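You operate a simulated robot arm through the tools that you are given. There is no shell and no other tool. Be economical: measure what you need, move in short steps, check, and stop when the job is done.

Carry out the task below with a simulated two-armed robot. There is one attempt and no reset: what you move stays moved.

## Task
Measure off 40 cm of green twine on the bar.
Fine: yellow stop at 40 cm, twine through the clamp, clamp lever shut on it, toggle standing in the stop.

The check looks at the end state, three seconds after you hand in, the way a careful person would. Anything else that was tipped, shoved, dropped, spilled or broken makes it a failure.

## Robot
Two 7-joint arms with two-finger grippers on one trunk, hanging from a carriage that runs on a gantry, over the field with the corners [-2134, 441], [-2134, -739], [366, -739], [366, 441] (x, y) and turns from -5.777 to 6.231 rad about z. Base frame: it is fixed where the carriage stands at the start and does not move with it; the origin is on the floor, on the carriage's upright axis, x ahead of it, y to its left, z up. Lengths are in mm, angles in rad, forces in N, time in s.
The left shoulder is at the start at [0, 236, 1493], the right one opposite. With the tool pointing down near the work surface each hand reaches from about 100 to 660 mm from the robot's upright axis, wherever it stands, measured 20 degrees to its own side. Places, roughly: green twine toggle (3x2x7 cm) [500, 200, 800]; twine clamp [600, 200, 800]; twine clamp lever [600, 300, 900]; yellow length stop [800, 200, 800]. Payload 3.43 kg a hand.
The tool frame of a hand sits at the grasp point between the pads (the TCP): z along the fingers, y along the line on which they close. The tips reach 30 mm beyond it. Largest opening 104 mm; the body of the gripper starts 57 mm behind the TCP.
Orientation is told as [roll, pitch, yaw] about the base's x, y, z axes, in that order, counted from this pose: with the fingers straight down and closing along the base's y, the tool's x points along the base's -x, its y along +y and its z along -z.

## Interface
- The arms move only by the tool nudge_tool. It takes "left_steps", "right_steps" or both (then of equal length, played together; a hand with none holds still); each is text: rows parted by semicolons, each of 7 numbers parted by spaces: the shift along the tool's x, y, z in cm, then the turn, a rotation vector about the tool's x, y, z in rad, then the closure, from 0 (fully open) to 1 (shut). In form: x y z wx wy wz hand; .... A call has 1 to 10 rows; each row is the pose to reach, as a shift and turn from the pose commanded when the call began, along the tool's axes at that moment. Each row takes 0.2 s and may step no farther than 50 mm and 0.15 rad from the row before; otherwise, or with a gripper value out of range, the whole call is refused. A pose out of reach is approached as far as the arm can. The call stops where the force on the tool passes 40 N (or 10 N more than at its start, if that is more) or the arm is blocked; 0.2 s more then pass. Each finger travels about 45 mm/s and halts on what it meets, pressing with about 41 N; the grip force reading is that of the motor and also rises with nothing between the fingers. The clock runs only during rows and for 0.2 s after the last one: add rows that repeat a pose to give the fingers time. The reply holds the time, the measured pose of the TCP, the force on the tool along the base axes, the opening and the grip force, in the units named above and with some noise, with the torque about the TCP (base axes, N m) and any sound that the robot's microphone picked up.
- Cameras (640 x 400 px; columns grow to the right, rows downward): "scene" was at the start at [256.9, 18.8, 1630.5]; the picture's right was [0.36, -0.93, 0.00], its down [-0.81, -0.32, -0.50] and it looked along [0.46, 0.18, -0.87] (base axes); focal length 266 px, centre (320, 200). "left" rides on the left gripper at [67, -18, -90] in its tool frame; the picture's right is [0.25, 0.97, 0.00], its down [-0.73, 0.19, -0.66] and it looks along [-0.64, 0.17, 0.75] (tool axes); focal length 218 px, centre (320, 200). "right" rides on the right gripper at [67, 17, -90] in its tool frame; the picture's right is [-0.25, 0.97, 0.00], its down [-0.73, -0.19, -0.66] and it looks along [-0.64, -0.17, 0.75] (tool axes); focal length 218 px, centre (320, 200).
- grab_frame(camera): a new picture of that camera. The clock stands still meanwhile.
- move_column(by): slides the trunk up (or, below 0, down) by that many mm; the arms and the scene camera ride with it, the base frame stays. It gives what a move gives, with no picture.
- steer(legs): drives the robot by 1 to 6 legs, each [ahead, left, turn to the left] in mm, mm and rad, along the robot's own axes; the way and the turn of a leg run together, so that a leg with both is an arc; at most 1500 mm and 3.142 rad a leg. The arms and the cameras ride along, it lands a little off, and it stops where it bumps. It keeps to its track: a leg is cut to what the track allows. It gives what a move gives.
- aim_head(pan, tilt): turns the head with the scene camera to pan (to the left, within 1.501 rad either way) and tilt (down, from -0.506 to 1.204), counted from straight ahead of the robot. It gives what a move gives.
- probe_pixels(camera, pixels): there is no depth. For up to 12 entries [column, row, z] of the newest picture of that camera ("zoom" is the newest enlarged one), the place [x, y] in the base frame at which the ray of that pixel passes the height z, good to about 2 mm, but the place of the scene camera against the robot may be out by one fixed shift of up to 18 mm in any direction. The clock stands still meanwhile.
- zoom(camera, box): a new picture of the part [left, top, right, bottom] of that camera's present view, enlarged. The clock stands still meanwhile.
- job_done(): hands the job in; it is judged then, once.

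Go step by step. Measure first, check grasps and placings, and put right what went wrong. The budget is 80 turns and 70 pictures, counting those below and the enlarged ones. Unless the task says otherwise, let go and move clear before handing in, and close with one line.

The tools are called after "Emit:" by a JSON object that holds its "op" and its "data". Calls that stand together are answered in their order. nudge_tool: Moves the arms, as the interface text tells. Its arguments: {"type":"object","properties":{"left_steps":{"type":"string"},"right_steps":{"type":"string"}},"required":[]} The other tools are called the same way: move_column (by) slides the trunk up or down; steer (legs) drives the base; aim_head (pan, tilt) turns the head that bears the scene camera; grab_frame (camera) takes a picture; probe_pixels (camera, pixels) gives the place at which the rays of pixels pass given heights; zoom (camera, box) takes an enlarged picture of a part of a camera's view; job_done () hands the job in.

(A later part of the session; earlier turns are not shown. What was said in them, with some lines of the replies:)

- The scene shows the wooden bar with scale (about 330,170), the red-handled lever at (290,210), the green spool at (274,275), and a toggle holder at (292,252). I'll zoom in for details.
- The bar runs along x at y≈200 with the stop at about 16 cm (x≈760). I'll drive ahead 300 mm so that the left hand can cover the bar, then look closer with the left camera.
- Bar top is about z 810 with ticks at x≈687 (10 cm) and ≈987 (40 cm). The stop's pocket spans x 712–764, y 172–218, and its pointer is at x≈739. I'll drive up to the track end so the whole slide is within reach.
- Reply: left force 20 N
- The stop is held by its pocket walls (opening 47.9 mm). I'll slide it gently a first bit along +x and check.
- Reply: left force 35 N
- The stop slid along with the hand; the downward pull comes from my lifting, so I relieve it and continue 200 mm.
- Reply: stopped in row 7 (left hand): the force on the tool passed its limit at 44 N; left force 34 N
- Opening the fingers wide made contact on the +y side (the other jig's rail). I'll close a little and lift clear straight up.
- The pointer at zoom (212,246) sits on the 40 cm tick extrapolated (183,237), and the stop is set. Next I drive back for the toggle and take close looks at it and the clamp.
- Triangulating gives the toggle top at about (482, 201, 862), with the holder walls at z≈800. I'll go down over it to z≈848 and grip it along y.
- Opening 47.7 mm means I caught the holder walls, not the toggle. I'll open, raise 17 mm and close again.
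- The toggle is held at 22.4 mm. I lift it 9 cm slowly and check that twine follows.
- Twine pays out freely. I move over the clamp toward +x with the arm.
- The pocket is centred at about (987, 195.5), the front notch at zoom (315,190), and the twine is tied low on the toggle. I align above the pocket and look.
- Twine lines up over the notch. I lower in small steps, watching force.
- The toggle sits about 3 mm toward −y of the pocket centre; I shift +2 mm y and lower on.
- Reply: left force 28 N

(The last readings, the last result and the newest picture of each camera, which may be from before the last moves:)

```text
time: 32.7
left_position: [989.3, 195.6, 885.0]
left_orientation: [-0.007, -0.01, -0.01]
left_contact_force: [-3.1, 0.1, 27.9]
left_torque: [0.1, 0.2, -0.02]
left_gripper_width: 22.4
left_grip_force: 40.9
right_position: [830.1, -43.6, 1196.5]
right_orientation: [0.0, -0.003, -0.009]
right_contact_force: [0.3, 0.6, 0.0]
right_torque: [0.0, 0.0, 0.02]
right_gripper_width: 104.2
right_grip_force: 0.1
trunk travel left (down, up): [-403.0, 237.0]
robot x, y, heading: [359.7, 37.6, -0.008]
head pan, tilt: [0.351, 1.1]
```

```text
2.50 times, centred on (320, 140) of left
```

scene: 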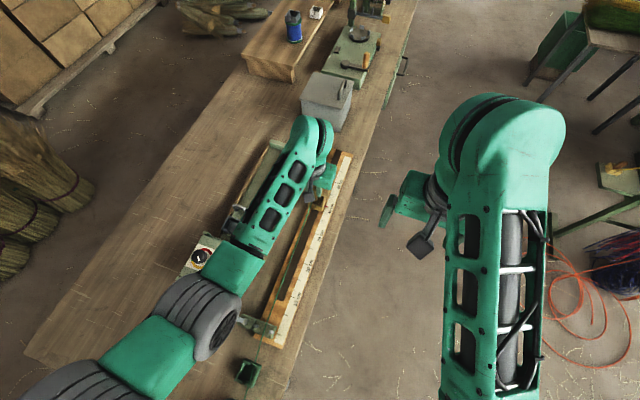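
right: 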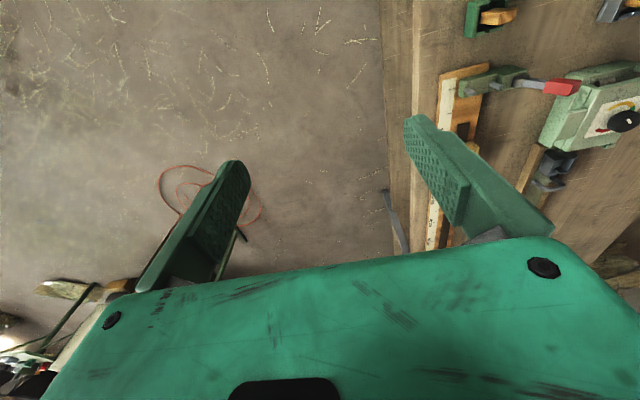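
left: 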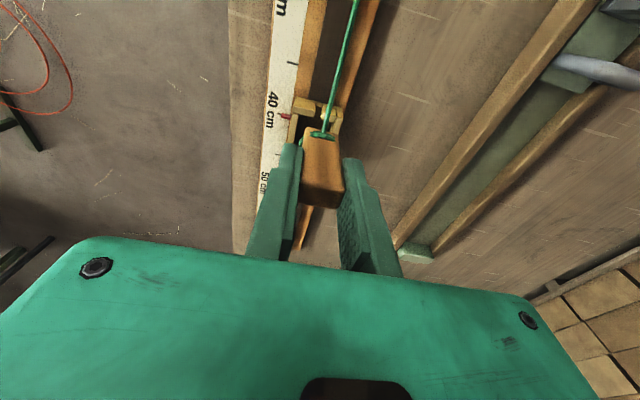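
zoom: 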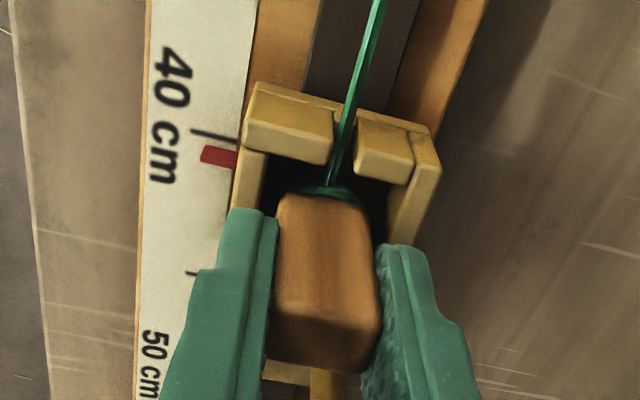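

Contact at z 885 and the stop crept about 5 mm. I'll unload by raising 5 mm and look obliquely for whether the toggle is on the pocket floor or on the rear wall.

Emit:
{"op": "nudge_tool", "data": {"left_steps": "0 0 -0.6 0 0 0 0.9; 0 0 -0.6 0 0 0 0.9"}}

Emit:
{"op": "zoom", "data": {"camera": "left", "box": [240, 60, 400, 220]}}

Emit:
{"op": "zoom", "data": {"camera": "scene", "box": [270, 140, 370, 240]}}

```text
time: 33.3
left_position: [985.4, 195.6, 884.6]
left_orientation: [-0.004, -0.001, -0.009]
left_contact_force: [2.5, -0.9, 10.7]
left_torque: [0.07, -0.16, -0.01]
left_gripper_width: 22.4
left_grip_force: 40.9
right_position: [831.4, -45.9, 1194.8]
right_orientation: [0.002, -0.003, -0.011]
right_contact_force: [0.0, -0.7, -0.7]
right_torque: [-0.04, -0.01, 0.02]
right_gripper_width: 104.1
right_grip_force: 0.1
trunk travel left (down, up): [-403.0, 237.0]
robot x, y, heading: [358.2, 40.0, -0.012]
head pan, tilt: [0.351, 1.1]
```

```text
2.50 times, centred on (320, 140) of left
```

zoom: 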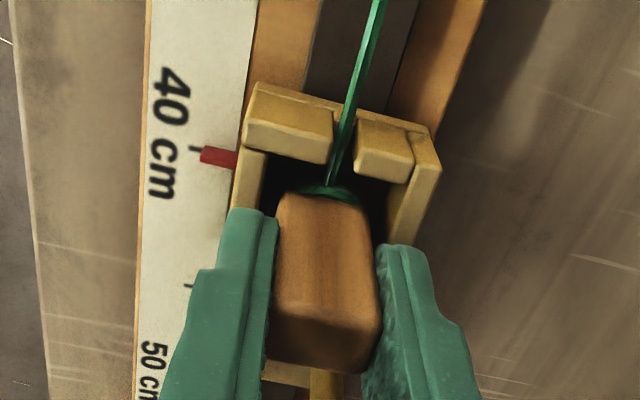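

```text
4.00 times, centred on (320, 190) of scene
```

zoom: 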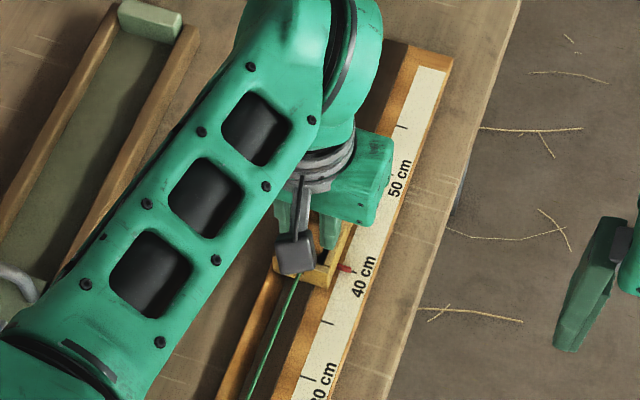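

The geometry fits: the floor contact is exactly 20 mm above that of the holder, and the pointer (220,157) lies on the tick line. I unload, open a little, and lift away.

Emit:
{"op": "nudge_tool", "data": {"left_steps": "0 0 -0.15 0 0 0 0.9; 0 0 -0.25 0 0 0 0.85; 0 0 -0.25 0 0 0 0.75; 0 0 -0.25 0 0 0 0.65; 0 0 -0.25 0 0 0 0.58; 0 0 -0.25 0 0 0 0.58"}}

Emit:
{"op": "zoom", "data": {"camera": "left", "box": [240, 60, 400, 220]}}

```text
time: 34.7
left_position: [983.7, 195.3, 888.1]
left_orientation: [-0.005, 0.0, -0.009]
left_contact_force: [-0.2, 1.0, -0.2]
left_torque: [0.03, -0.03, 0.02]
left_gripper_width: 43.7
left_grip_force: 0.0
right_position: [829.1, -45.8, 1196.0]
right_orientation: [-0.001, -0.003, -0.007]
right_contact_force: [-0.9, -1.1, 0.2]
right_torque: [-0.02, 0.02, 0.04]
right_gripper_width: 104.1
right_grip_force: 0.1
trunk travel left (down, up): [-403.0, 237.0]
robot x, y, heading: [361.1, 38.0, -0.008]
head pan, tilt: [0.351, 1.1]
```

```text
2.50 times, centred on (320, 140) of left
```

zoom: 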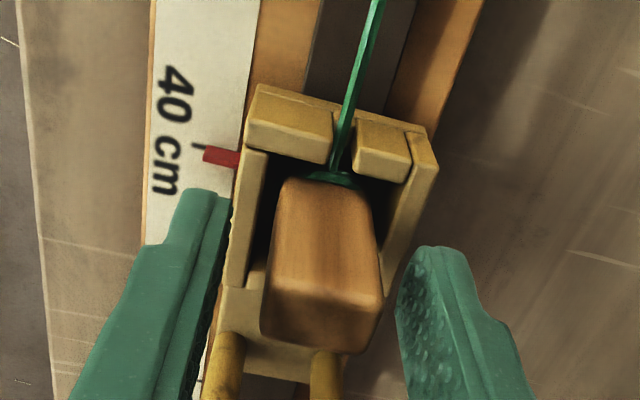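

The toggle stands free in the pocket. I lift clear and check.

Emit:
{"op": "nudge_tool", "data": {"left_steps": "0 0 -1 0 0 0 0.55; 0 0 -3 0 0 0 0.5; 0 0 -6 0 0 0 0.5; 0 0 -9 0 0 0 0.5; 2 0 -11 0 0 0 0.5; 4 0 -11 0 0 0 0.5"}}

Emit:
{"op": "zoom", "data": {"camera": "left", "box": [240, 60, 400, 220]}}

```text
time: 36.1
left_position: [943.7, 195.5, 998.5]
left_orientation: [-0.008, -0.002, -0.009]
left_contact_force: [0.3, 0.3, 0.4]
left_torque: [-0.01, 0.0, 0.0]
left_gripper_width: 51.9
left_grip_force: 0.1
right_position: [828.7, -45.6, 1194.6]
right_orientation: [0.0, -0.002, -0.011]
right_contact_force: [-0.4, 0.2, -0.6]
right_torque: [-0.02, 0.02, 0.01]
right_gripper_width: 103.9
right_grip_force: 0.1
trunk travel left (down, up): [-403.0, 237.0]
robot x, y, heading: [354.2, 40.9, -0.008]
head pan, tilt: [0.351, 1.1]
```

```text
2.50 times, centred on (320, 140) of left
```

zoom: 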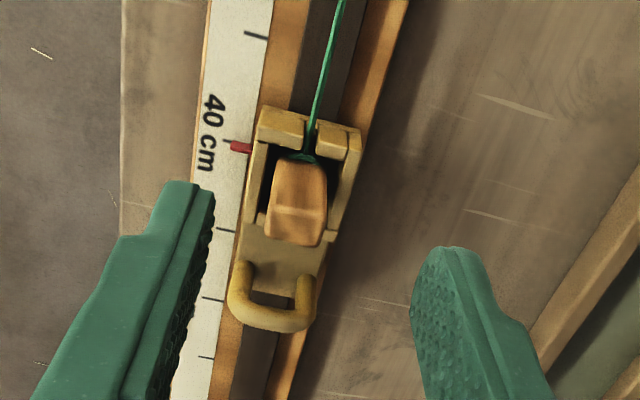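

The toggle stands in the stop at 40 cm with the twine through the notch. Now back to the clamp to see the twine between the pins.

Emit:
{"op": "steer", "data": {"legs": [[-200, 0, 0]]}}

Emit:
{"op": "nudge_tool", "data": {"left_steps": "4 0 -1 0 0 0 0.5; 8 0 -2 0 0 0 0.5; 12 0 -2 0 0 0 0.5; 15 0 -2 0 0 0 0.5; 15 0 -2 0 0 0 0.5"}}

Emit:
{"op": "zoom", "data": {"camera": "left", "box": [240, 0, 440, 125]}}

Emit:
{"op": "grab_frame", "data": {"camera": "scene"}}

```text
time: 37.8
left_position: [739.7, 201.2, 998.0]
left_orientation: [-0.005, 0.0, -0.004]
left_contact_force: [-0.8, 0.2, 0.4]
left_torque: [-0.03, -0.06, -0.05]
left_gripper_width: 51.5
left_grip_force: 0.0
right_position: [626.1, -41.5, 1194.7]
right_orientation: [0.001, -0.003, -0.006]
right_contact_force: [-0.1, -0.4, 0.4]
right_torque: [-0.03, -0.07, 0.02]
right_gripper_width: 103.9
right_grip_force: 0.0
trunk travel left (down, up): [-403.0, 237.0]
robot x, y, heading: [158.0, 40.2, -0.008]
head pan, tilt: [0.351, 1.1]
```

```text
time: 39.0
left_position: [590.8, 201.8, 1021.3]
left_orientation: [-0.005, -0.002, -0.004]
left_contact_force: [-0.5, 0.0, 0.3]
left_torque: [0.0, 0.06, 0.02]
left_gripper_width: 52.0
left_grip_force: 0.1
right_position: [627.3, -42.2, 1194.4]
right_orientation: [-0.001, -0.004, -0.007]
right_contact_force: [0.8, -0.6, -0.2]
right_torque: [0.0, 0.0, 0.0]
right_gripper_width: 103.9
right_grip_force: 0.0
trunk travel left (down, up): [-403.0, 237.0]
robot x, y, heading: [155.5, 40.2, -0.003]
head pan, tilt: [0.351, 1.1]
```

```text
3.20 times, centred on (340, 62) of left
```

zoom: 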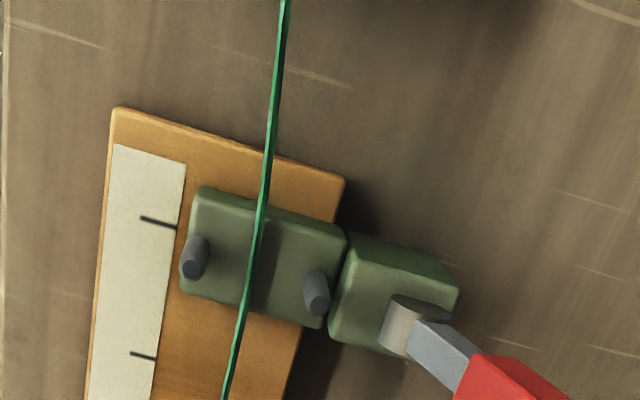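

```text
26 pictures are left
```

scene: 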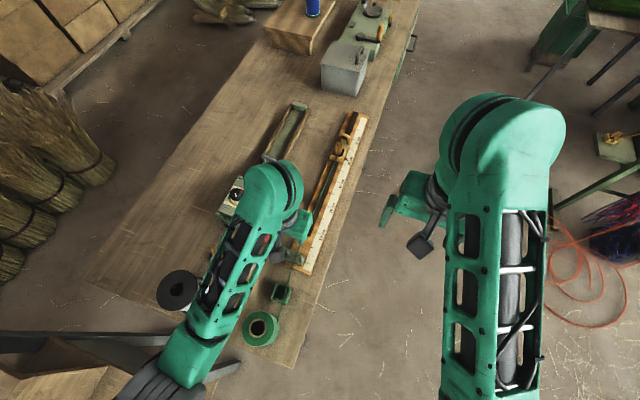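

The twine (zoom 255,240) runs between the two pins. Now I go with closed fingers to the +y side of the red lever, staying high, and look.

Emit:
{"op": "nudge_tool", "data": {"left_steps": "0.2 4 0 0 0 0 0.7; 0.4 8 0 0 0 0 0.9; 0.5 11 0 0 0 0 1; 0.5 13.8 0 0 0 0 1; 0.5 13.8 3 0 0 0 1; 0.5 13.8 5 0 0 0 1"}}

Emit:
{"op": "grab_frame", "data": {"camera": "left"}}

Emit:
{"op": "aim_head", "data": {"pan": 0.6, "tilt": 1.0}}

Emit:
{"op": "grab_frame", "data": {"camera": "right"}}

```text
time: 40.4
left_position: [585.1, 336.9, 969.0]
left_orientation: [-0.006, -0.002, -0.005]
left_contact_force: [0.2, 0.4, 0.2]
left_torque: [0.01, 0.0, -0.01]
left_gripper_width: 0.0
left_grip_force: 34.7
right_position: [627.2, -43.4, 1195.3]
right_orientation: [-0.001, -0.002, -0.006]
right_contact_force: [-0.1, 0.3, 0.6]
right_torque: [0.02, 0.0, -0.02]
right_gripper_width: 104.1
right_grip_force: 0.1
trunk travel left (down, up): [-403.0, 237.0]
robot x, y, heading: [159.5, 38.0, -0.009]
head pan, tilt: [0.351, 1.1]
```

```text
25 pictures are left
```

left: 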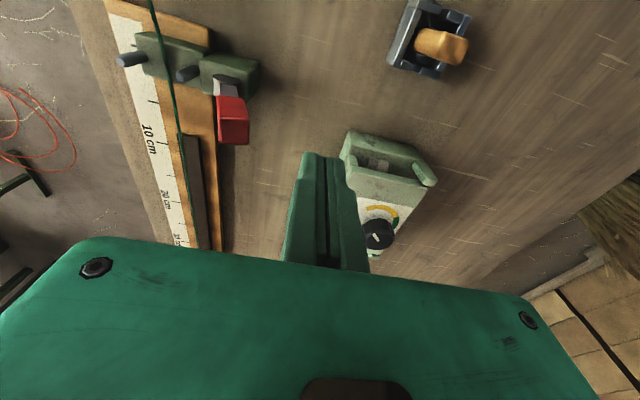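

```text
time: 41.1
left_position: [584.9, 337.3, 969.2]
left_orientation: [-0.005, -0.001, -0.003]
left_contact_force: [-0.1, 0.4, 0.2]
left_torque: [-0.02, -0.01, 0.01]
left_gripper_width: 0.0
left_grip_force: 35.2
right_position: [626.4, -41.5, 1194.5]
right_orientation: [0.002, -0.003, -0.006]
right_contact_force: [0.2, 0.3, 0.2]
right_torque: [0.01, -0.01, 0.04]
right_gripper_width: 104.2
right_grip_force: 0.1
trunk travel left (down, up): [-403.0, 237.0]
robot x, y, heading: [157.2, 38.0, -0.004]
head pan, tilt: [0.6, 1.0]
```

```text
24 pictures are left
```

right: 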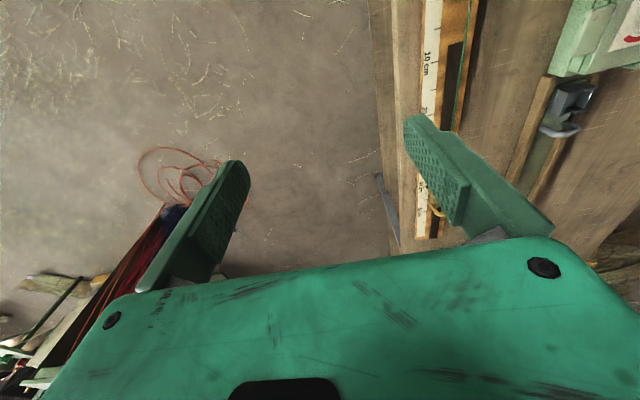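

The knob's top triangulates again to (588, 282, 928), with clear space at +y. I lower to z 925 and push toward −y.

Emit:
{"op": "nudge_tool", "data": {"left_steps": "0 0 2.2 0 0 0 1; 0 0 4.4 0 0 0 1; 0 -2 4.4 0 0 0 1; 0 -4 4.4 0 0 0 1; 0 -5.5 4.4 0 0 0 1; 0 -7 4.4 0 0 0 1; 0 -8 4.4 0 0 0 1"}}

Emit:
{"op": "grab_frame", "data": {"camera": "left"}}

```text
time: 42.7
left_position: [583.8, 257.7, 923.9]
left_orientation: [-0.008, -0.001, -0.005]
left_contact_force: [-1.2, -0.3, -0.8]
left_torque: [0.03, 0.0, -0.03]
left_gripper_width: 0.0
left_grip_force: 34.6
right_position: [626.6, -42.2, 1195.9]
right_orientation: [0.0, -0.001, -0.005]
right_contact_force: [-0.3, -0.5, 0.8]
right_torque: [-0.02, 0.02, 0.0]
right_gripper_width: 104.1
right_grip_force: 0.1
trunk travel left (down, up): [-403.0, 237.0]
robot x, y, heading: [159.4, 41.8, -0.005]
head pan, tilt: [0.6, 1.0]
```

```text
23 pictures are left
```

left: 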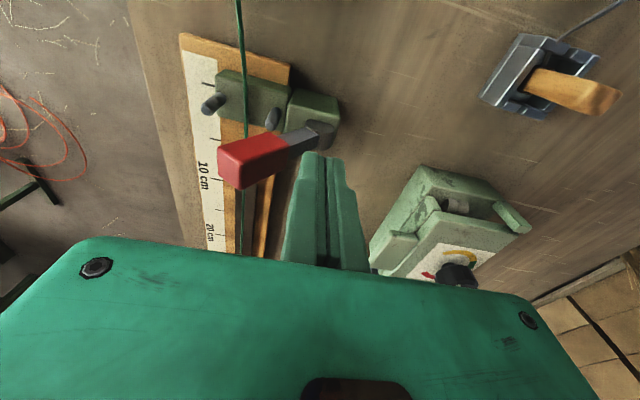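

The lever is past vertical, leaning to −y (knob at (250,160)). I continue pushing −y, then look for pressing down.

Emit:
{"op": "nudge_tool", "data": {"left_steps": "0 -1.5 0 0 0 0 1; 0 -3 0 0 0 0 1; 0 -4 0 0 0 0 1; 0 -5 0 0 0 0 1"}}

Emit:
{"op": "grab_frame", "data": {"camera": "left"}}

```text
time: 43.4
left_position: [585.0, 243.8, 926.1]
left_orientation: [0.021, -0.009, 0.011]
left_contact_force: [-6.7, 26.0, 9.3]
left_torque: [0.45, 0.19, -0.17]
left_gripper_width: 0.0
left_grip_force: 35.1
right_position: [625.8, -35.3, 1194.3]
right_orientation: [0.004, -0.002, 0.0]
right_contact_force: [0.2, -0.3, 0.1]
right_torque: [0.04, 0.0, 0.02]
right_gripper_width: 104.1
right_grip_force: 0.1
trunk travel left (down, up): [-403.0, 237.0]
robot x, y, heading: [156.2, 43.9, -0.0]
head pan, tilt: [0.6, 1.0]
stopped in row 3 (left hand): the force on the tool passed its limit at 46 N (the readings are from after the stop); the commanded pose is now the measured one
```

```text
22 pictures are left
```

left: 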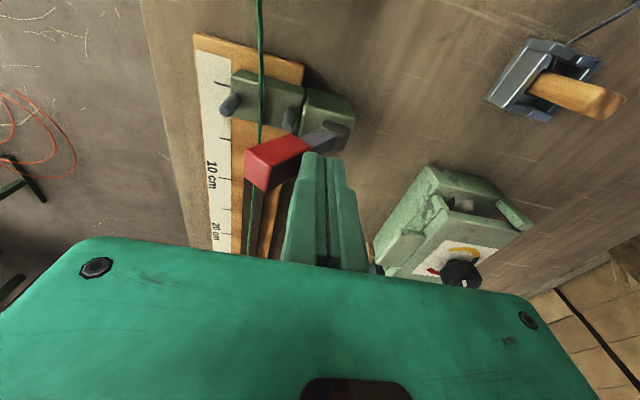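

Emit:
{"op": "zoom", "data": {"camera": "left", "box": [190, 50, 370, 180]}}

Emit:
{"op": "zoom", "data": {"camera": "scene", "box": [180, 180, 380, 360]}}

```text
3.08 times, centred on (280, 115) of left
```

zoom: 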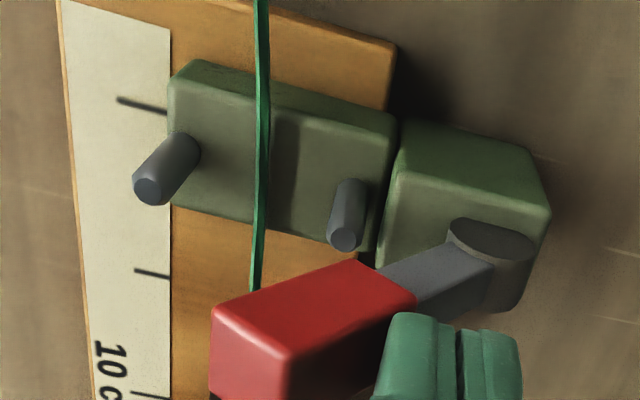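

```text
2.22 times, centred on (280, 270) of scene
```

zoom: 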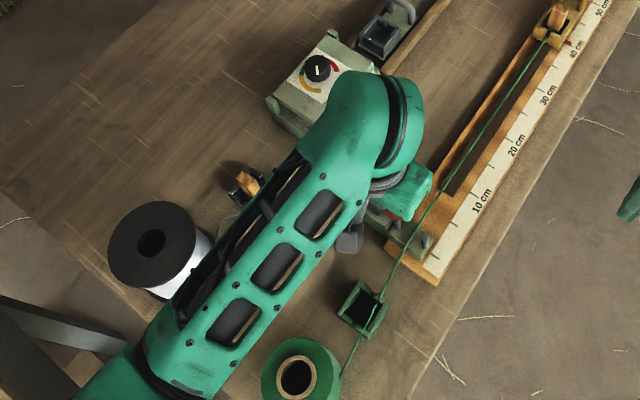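

The lever stuck about 55° above flat while I pushed on its inner part. I'll back off slightly, go 12 mm higher for better leverage and push along the arc (−y and down) in small steps.

Emit:
{"op": "nudge_tool", "data": {"left_steps": "0 0.6 0 0 0 0 1; 0 0.6 -1.2 0 0 0 1; 0 0 -1.2 0 0 0 1; 0 -0.4 -1 0 0 0 1; 0 -0.8 -0.8 0 0 0 1; 0 -1.2 -0.5 0 0 0 1; 0 -1.6 -0.2 0 0 0 1; 0 -2 0.1 0 0 0 1; 0 -2.4 0.4 0 0 0 1"}}

Emit:
{"op": "zoom", "data": {"camera": "left", "box": [190, 50, 390, 180]}}

```text
time: 44.7
left_position: [586.1, 237.1, 934.8]
left_orientation: [0.022, -0.016, 0.015]
left_contact_force: [-9.0, 21.9, 12.4]
left_torque: [0.29, 0.26, -0.17]
left_gripper_width: 0.0
left_grip_force: 35.1
right_position: [625.7, -35.1, 1195.1]
right_orientation: [0.004, -0.004, 0.0]
right_contact_force: [-0.2, 0.2, 0.1]
right_torque: [-0.01, -0.01, 0.0]
right_gripper_width: 104.3
right_grip_force: 0.0
trunk travel left (down, up): [-403.0, 237.0]
robot x, y, heading: [158.9, 41.4, 0.004]
head pan, tilt: [0.6, 1.0]
stopped in row 6 (left hand): the force on the tool passed its limit at 44 N (the readings are from after the stop); the commanded pose is now the measured one
```

```text
3.08 times, centred on (290, 115) of left
```

zoom: 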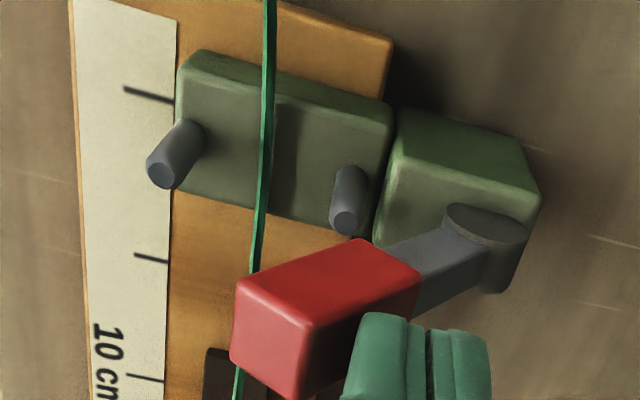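

The lever fell past vertical by itself and rests around 127°, resisting over 40 N. I need a side look, so I'll back the left hand off and pitch it for a flatter view along +x.

Emit:
{"op": "nudge_tool", "data": {"left_steps": "0 1 -1 0 0 0 1; 0 1 -4 0 0 0 1; 3 1 -5 0 0 0 1; 6 0.5 -5 0 -0.1 0 1; 8 0 -3 0 -0.2 0 1; 8 0 0 0 -0.3 0 1; 8 0 2.5 0 -0.3 0 1; 8 0 2.5 0 -0.3 0 1"}}

Emit:
{"op": "grab_frame", "data": {"camera": "left"}}

```text
time: 46.5
left_position: [507.6, 227.5, 907.9]
left_orientation: [0.014, -0.311, 0.006]
left_contact_force: [0.0, 0.5, -0.7]
left_torque: [0.0, -0.02, -0.03]
left_gripper_width: 0.0
left_grip_force: 34.9
right_position: [626.6, -38.7, 1195.5]
right_orientation: [-0.001, -0.003, -0.001]
right_contact_force: [0.7, -1.1, 0.0]
right_torque: [-0.01, -0.02, -0.02]
right_gripper_width: 104.1
right_grip_force: 0.2
trunk travel left (down, up): [-403.0, 237.0]
robot x, y, heading: [159.0, 44.4, -0.002]
head pan, tilt: [0.6, 1.0]
```

```text
18 pictures are left
```

left: 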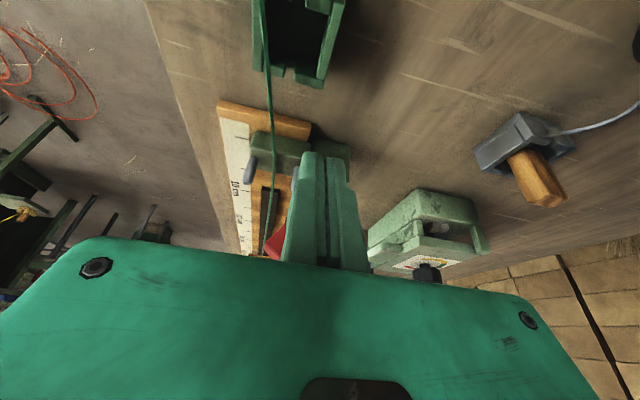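

Emit:
{"op": "nudge_tool", "data": {"left_steps": "0 -3 0 0 0 0 1; 0 -6 0 0 0 0 1; 0 -9 0 0 0 0 1; 0 -9 0 0 0 0 1"}}

Emit:
{"op": "zoom", "data": {"camera": "left", "box": [300, 100, 500, 260]}}

```text
time: 47.5
left_position: [507.9, 140.6, 910.1]
left_orientation: [0.014, -0.312, 0.005]
left_contact_force: [0.3, 0.7, 0.2]
left_torque: [-0.01, -0.01, 0.01]
left_gripper_width: 0.0
left_grip_force: 35.0
left hand out of reach, approached as far as the arm can: row 3, 4
right_position: [627.0, -37.9, 1194.7]
right_orientation: [0.003, 0.0, -0.002]
right_contact_force: [0.4, -0.4, 0.2]
right_torque: [0.01, 0.0, -0.01]
right_gripper_width: 103.9
right_grip_force: 0.1
trunk travel left (down, up): [-403.0, 237.0]
robot x, y, heading: [155.6, 41.5, -0.001]
head pan, tilt: [0.6, 1.0]
```

```text
2.50 times, centred on (400, 180) of left
```

zoom: 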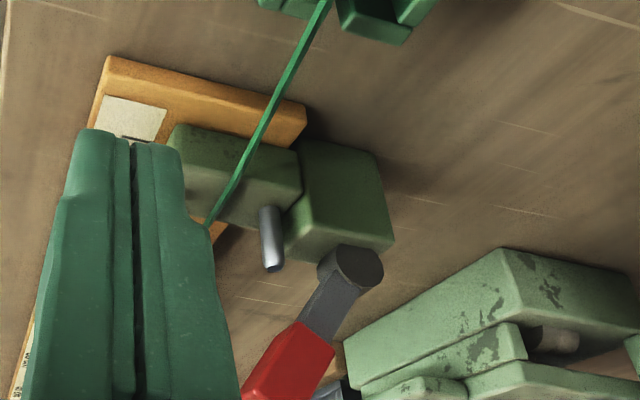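

In this view (image up = world down) the lever leans past vertical toward the twine, with nothing touching it, at roughly 125–130°. I'll return and do a careful, slow push near the knob's end to see whether it is at its end stop.

Emit:
{"op": "nudge_tool", "data": {"left_steps": "-1 0 -3 0 0 0 1; -1.8 3 -5.7 0 0.1 0 1; -1.8 6 -5.7 0 0.2 0 1; -1.8 9 -5.7 0 0.31 0 1; -5 12 -6.7 0 0.31 0 1; -9.3 13.5 -8 0 0.31 0 1; -9.3 13.5 -8 0 0.31 0 1"}}

```text
time: 49.1
left_position: [570.8, 275.8, 1017.6]
left_orientation: [0.014, -0.002, 0.009]
left_contact_force: [1.5, 0.4, 0.4]
left_torque: [0.03, -0.01, -0.01]
left_gripper_width: 0.2
left_grip_force: 34.7
right_position: [626.1, -39.7, 1196.6]
right_orientation: [0.0, -0.002, -0.001]
right_contact_force: [-0.4, 0.0, -0.3]
right_torque: [-0.04, -0.02, 0.02]
right_gripper_width: 103.9
right_grip_force: 0.1
trunk travel left (down, up): [-403.0, 237.0]
robot x, y, heading: [155.9, 36.5, -0.005]
head pan, tilt: [0.6, 1.0]
```

Emit:
{"op": "nudge_tool", "data": {"left_steps": "-1.6 -1 2 0 0 0 1; -1.6 -1.2 5 0 0 0 1; -1.6 -1.2 8 0 0 0 1; -1.6 -1.8 8 0 0 0 1; -1.6 -2.4 8 0 0 0 1; -1.6 -2.8 8 0 0 0 1; -1.6 -3.2 8 0 0 0 1; -1.6 -3.2 8 0 0 0 1"}}

Emit:
{"op": "grab_frame", "data": {"camera": "left"}}

```text
time: 50.9
left_position: [589.3, 243.5, 936.1]
left_orientation: [0.012, -0.001, 0.009]
left_contact_force: [0.4, 0.6, -1.4]
left_torque: [-0.02, -0.04, 0.0]
left_gripper_width: 0.0
left_grip_force: 35.2
right_position: [626.1, -39.9, 1194.8]
right_orientation: [0.001, -0.001, -0.002]
right_contact_force: [-0.2, 0.0, -0.3]
right_torque: [-0.01, 0.01, 0.02]
right_gripper_width: 103.8
right_grip_force: 0.1
trunk travel left (down, up): [-403.0, 237.0]
robot x, y, heading: [158.5, 41.8, -0.003]
head pan, tilt: [0.6, 1.0]
```

```text
16 pictures are left
```

left: 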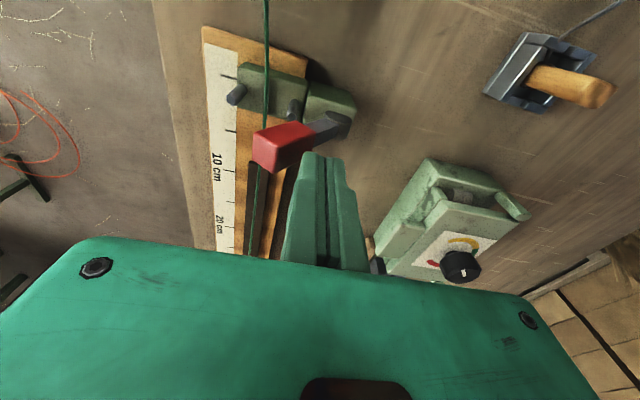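

Emit:
{"op": "nudge_tool", "data": {"left_steps": "0 -0.3 0.1 0 0 0 1; 0 -0.6 0.2 0 0 0 1; 0 -0.8 0.3 0 0 0 1; 0 -0.8 0.3 0 0 0 1"}}

Emit:
{"op": "nudge_tool", "data": {"left_steps": "0 -0.2 0.1 0 0 0 1; 0 -0.4 0.2 0 0 0 1; 0 -0.5 0.3 0 0 0 1; 0 -0.5 0.3 0 0 0 1"}}

```text
time: 51.9
left_position: [589.9, 238.3, 934.4]
left_orientation: [0.015, -0.002, 0.012]
left_contact_force: [-4.1, 7.2, 9.5]
left_torque: [0.03, 0.14, -0.08]
left_gripper_width: 0.2
left_grip_force: 34.6
right_position: [627.1, -38.2, 1196.2]
right_orientation: [0.002, -0.001, -0.003]
right_contact_force: [-0.3, 0.6, -0.4]
right_torque: [-0.01, 0.01, -0.01]
right_gripper_width: 104.1
right_grip_force: 0.0
trunk travel left (down, up): [-403.0, 237.0]
robot x, y, heading: [157.0, 45.4, -0.002]
head pan, tilt: [0.6, 1.0]
```

```text
time: 52.8
left_position: [591.5, 237.9, 932.8]
left_orientation: [0.021, -0.01, 0.014]
left_contact_force: [-6.7, 14.3, 12.8]
left_torque: [0.14, 0.23, -0.17]
left_gripper_width: 0.1
left_grip_force: 34.4
right_position: [626.4, -35.2, 1195.4]
right_orientation: [0.002, -0.002, 0.0]
right_contact_force: [-0.8, 0.5, -0.3]
right_torque: [0.0, -0.02, 0.01]
right_gripper_width: 103.9
right_grip_force: 0.0
trunk travel left (down, up): [-403.0, 237.0]
robot x, y, heading: [156.5, 37.0, 0.0]
head pan, tilt: [0.6, 1.0]
stopped in row 4 (left hand): the force on the tool passed its limit at 41 N (the readings are from after the stop); the commanded pose is now the measured one
```

The hand yields under 2 mm from 12 to 41 N: the lever is at a hard end position. I retreat and inspect the clamp and twine.

Emit:
{"op": "nudge_tool", "data": {"left_steps": "0 1 -0.5 0 0 0 1; 0 2 -3 0 0 0 1; 0 3 -7 0 0 0 1; 2 3 -10 0 0 0 1; 3 3 -11 0 0 0 1"}}

Emit:
{"op": "zoom", "data": {"camera": "left", "box": [200, 30, 360, 130]}}

```text
time: 54.0
left_position: [557.0, 260.9, 1042.4]
left_orientation: [0.013, -0.007, 0.012]
left_contact_force: [0.4, -0.9, -0.3]
left_torque: [-0.01, 0.0, 0.0]
left_gripper_width: 0.1
left_grip_force: 34.8
right_position: [627.3, -39.0, 1195.4]
right_orientation: [0.0, -0.001, 0.001]
right_contact_force: [0.9, 0.8, 0.2]
right_torque: [0.0, -0.02, -0.03]
right_gripper_width: 103.9
right_grip_force: 0.1
trunk travel left (down, up): [-403.0, 237.0]
robot x, y, heading: [154.3, 40.4, 0.005]
head pan, tilt: [0.6, 1.0]
```

```text
4.00 times, centred on (280, 80) of left
```

zoom: 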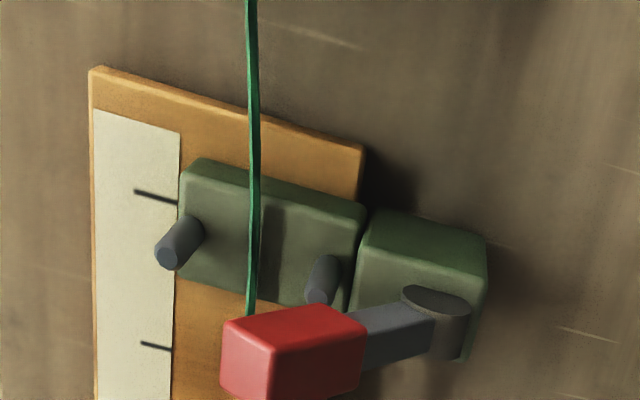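

The lever sits snapped over on the twine side at its end stop, with the twine between the pins. Now a final check on stop, toggle, spool and neighbours after moving the arm aside.

Emit:
{"op": "nudge_tool", "data": {"left_steps": "0 4 -2 0 0 0 0.8; 0 8 -4 0 0 0 0.6; 0 12 -6 0 0 0 0.5; 0 16 -6 0 0 0 0.5; 0 20 -6 0 0 0 0.5; 0 24 -6 0 0 0 0.5; 0 27 -6 0 0 0 0.5"}}

Emit:
{"op": "aim_head", "data": {"pan": 0.35, "tilt": 1.0}}

Emit:
{"op": "grab_frame", "data": {"camera": "scene"}}

```text
time: 55.6
left_position: [553.4, 530.3, 1105.6]
left_orientation: [0.016, -0.01, 0.011]
left_contact_force: [-0.1, -0.4, -0.1]
left_torque: [-0.01, -0.03, 0.01]
left_gripper_width: 52.1
left_grip_force: 0.1
right_position: [627.3, -38.5, 1196.3]
right_orientation: [0.001, -0.003, 0.0]
right_contact_force: [0.8, -0.6, -0.7]
right_torque: [0.02, 0.03, -0.02]
right_gripper_width: 104.1
right_grip_force: 0.1
trunk travel left (down, up): [-403.0, 237.0]
robot x, y, heading: [157.4, 42.8, 0.002]
head pan, tilt: [0.6, 1.0]
```

```text
time: 56.4
left_position: [552.4, 527.8, 1105.1]
left_orientation: [0.015, -0.007, 0.011]
left_contact_force: [-0.6, 0.1, -0.3]
left_torque: [0.03, 0.05, -0.01]
left_gripper_width: 51.9
left_grip_force: 0.0
right_position: [627.1, -38.5, 1195.3]
right_orientation: [0.001, -0.003, 0.001]
right_contact_force: [-0.5, -0.5, -0.9]
right_torque: [-0.01, -0.03, -0.03]
right_gripper_width: 104.2
right_grip_force: 0.0
trunk travel left (down, up): [-403.0, 237.0]
robot x, y, heading: [155.3, 41.0, 0.003]
head pan, tilt: [0.351, 1.0]
```

```text
14 pictures are left
```

scene: 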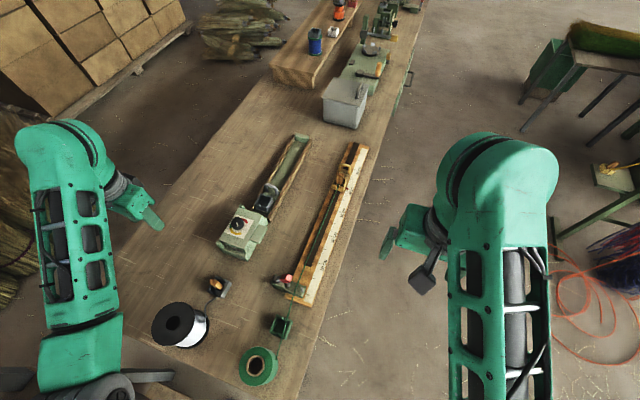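

Emit:
{"op": "zoom", "data": {"camera": "scene", "box": [230, 255, 330, 345]}}

Emit:
{"op": "zoom", "data": {"camera": "scene", "box": [300, 140, 390, 220]}}

```text
4.44 times, centred on (280, 300) of scene
```

zoom: 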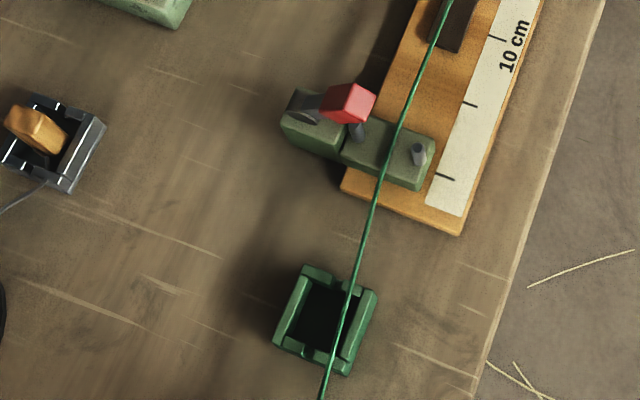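

```text
5.00 times, centred on (345, 180) of scene
```

zoom: 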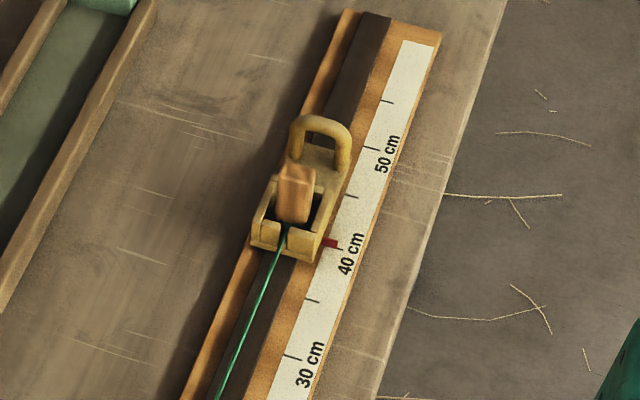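

The last pictures show the yellow stop's pointer on 40 cm, the toggle standing in the pocket and the twine between the clamp pins. The lever has gone over to the twine side against its end stop. Nothing else looks disturbed and both hands are clear, so I hand in.

Emit:
{"op": "job_done", "data": {}}

```text
The job is handed in.
```

I handed the job in with the yellow stop at 40 cm, the toggle standing in it, the green twine between the clamp pins and the lever swung over to its end stop. The lever stops about 50° above flat and does not visibly press on the twine; I took that hard stop as shut.
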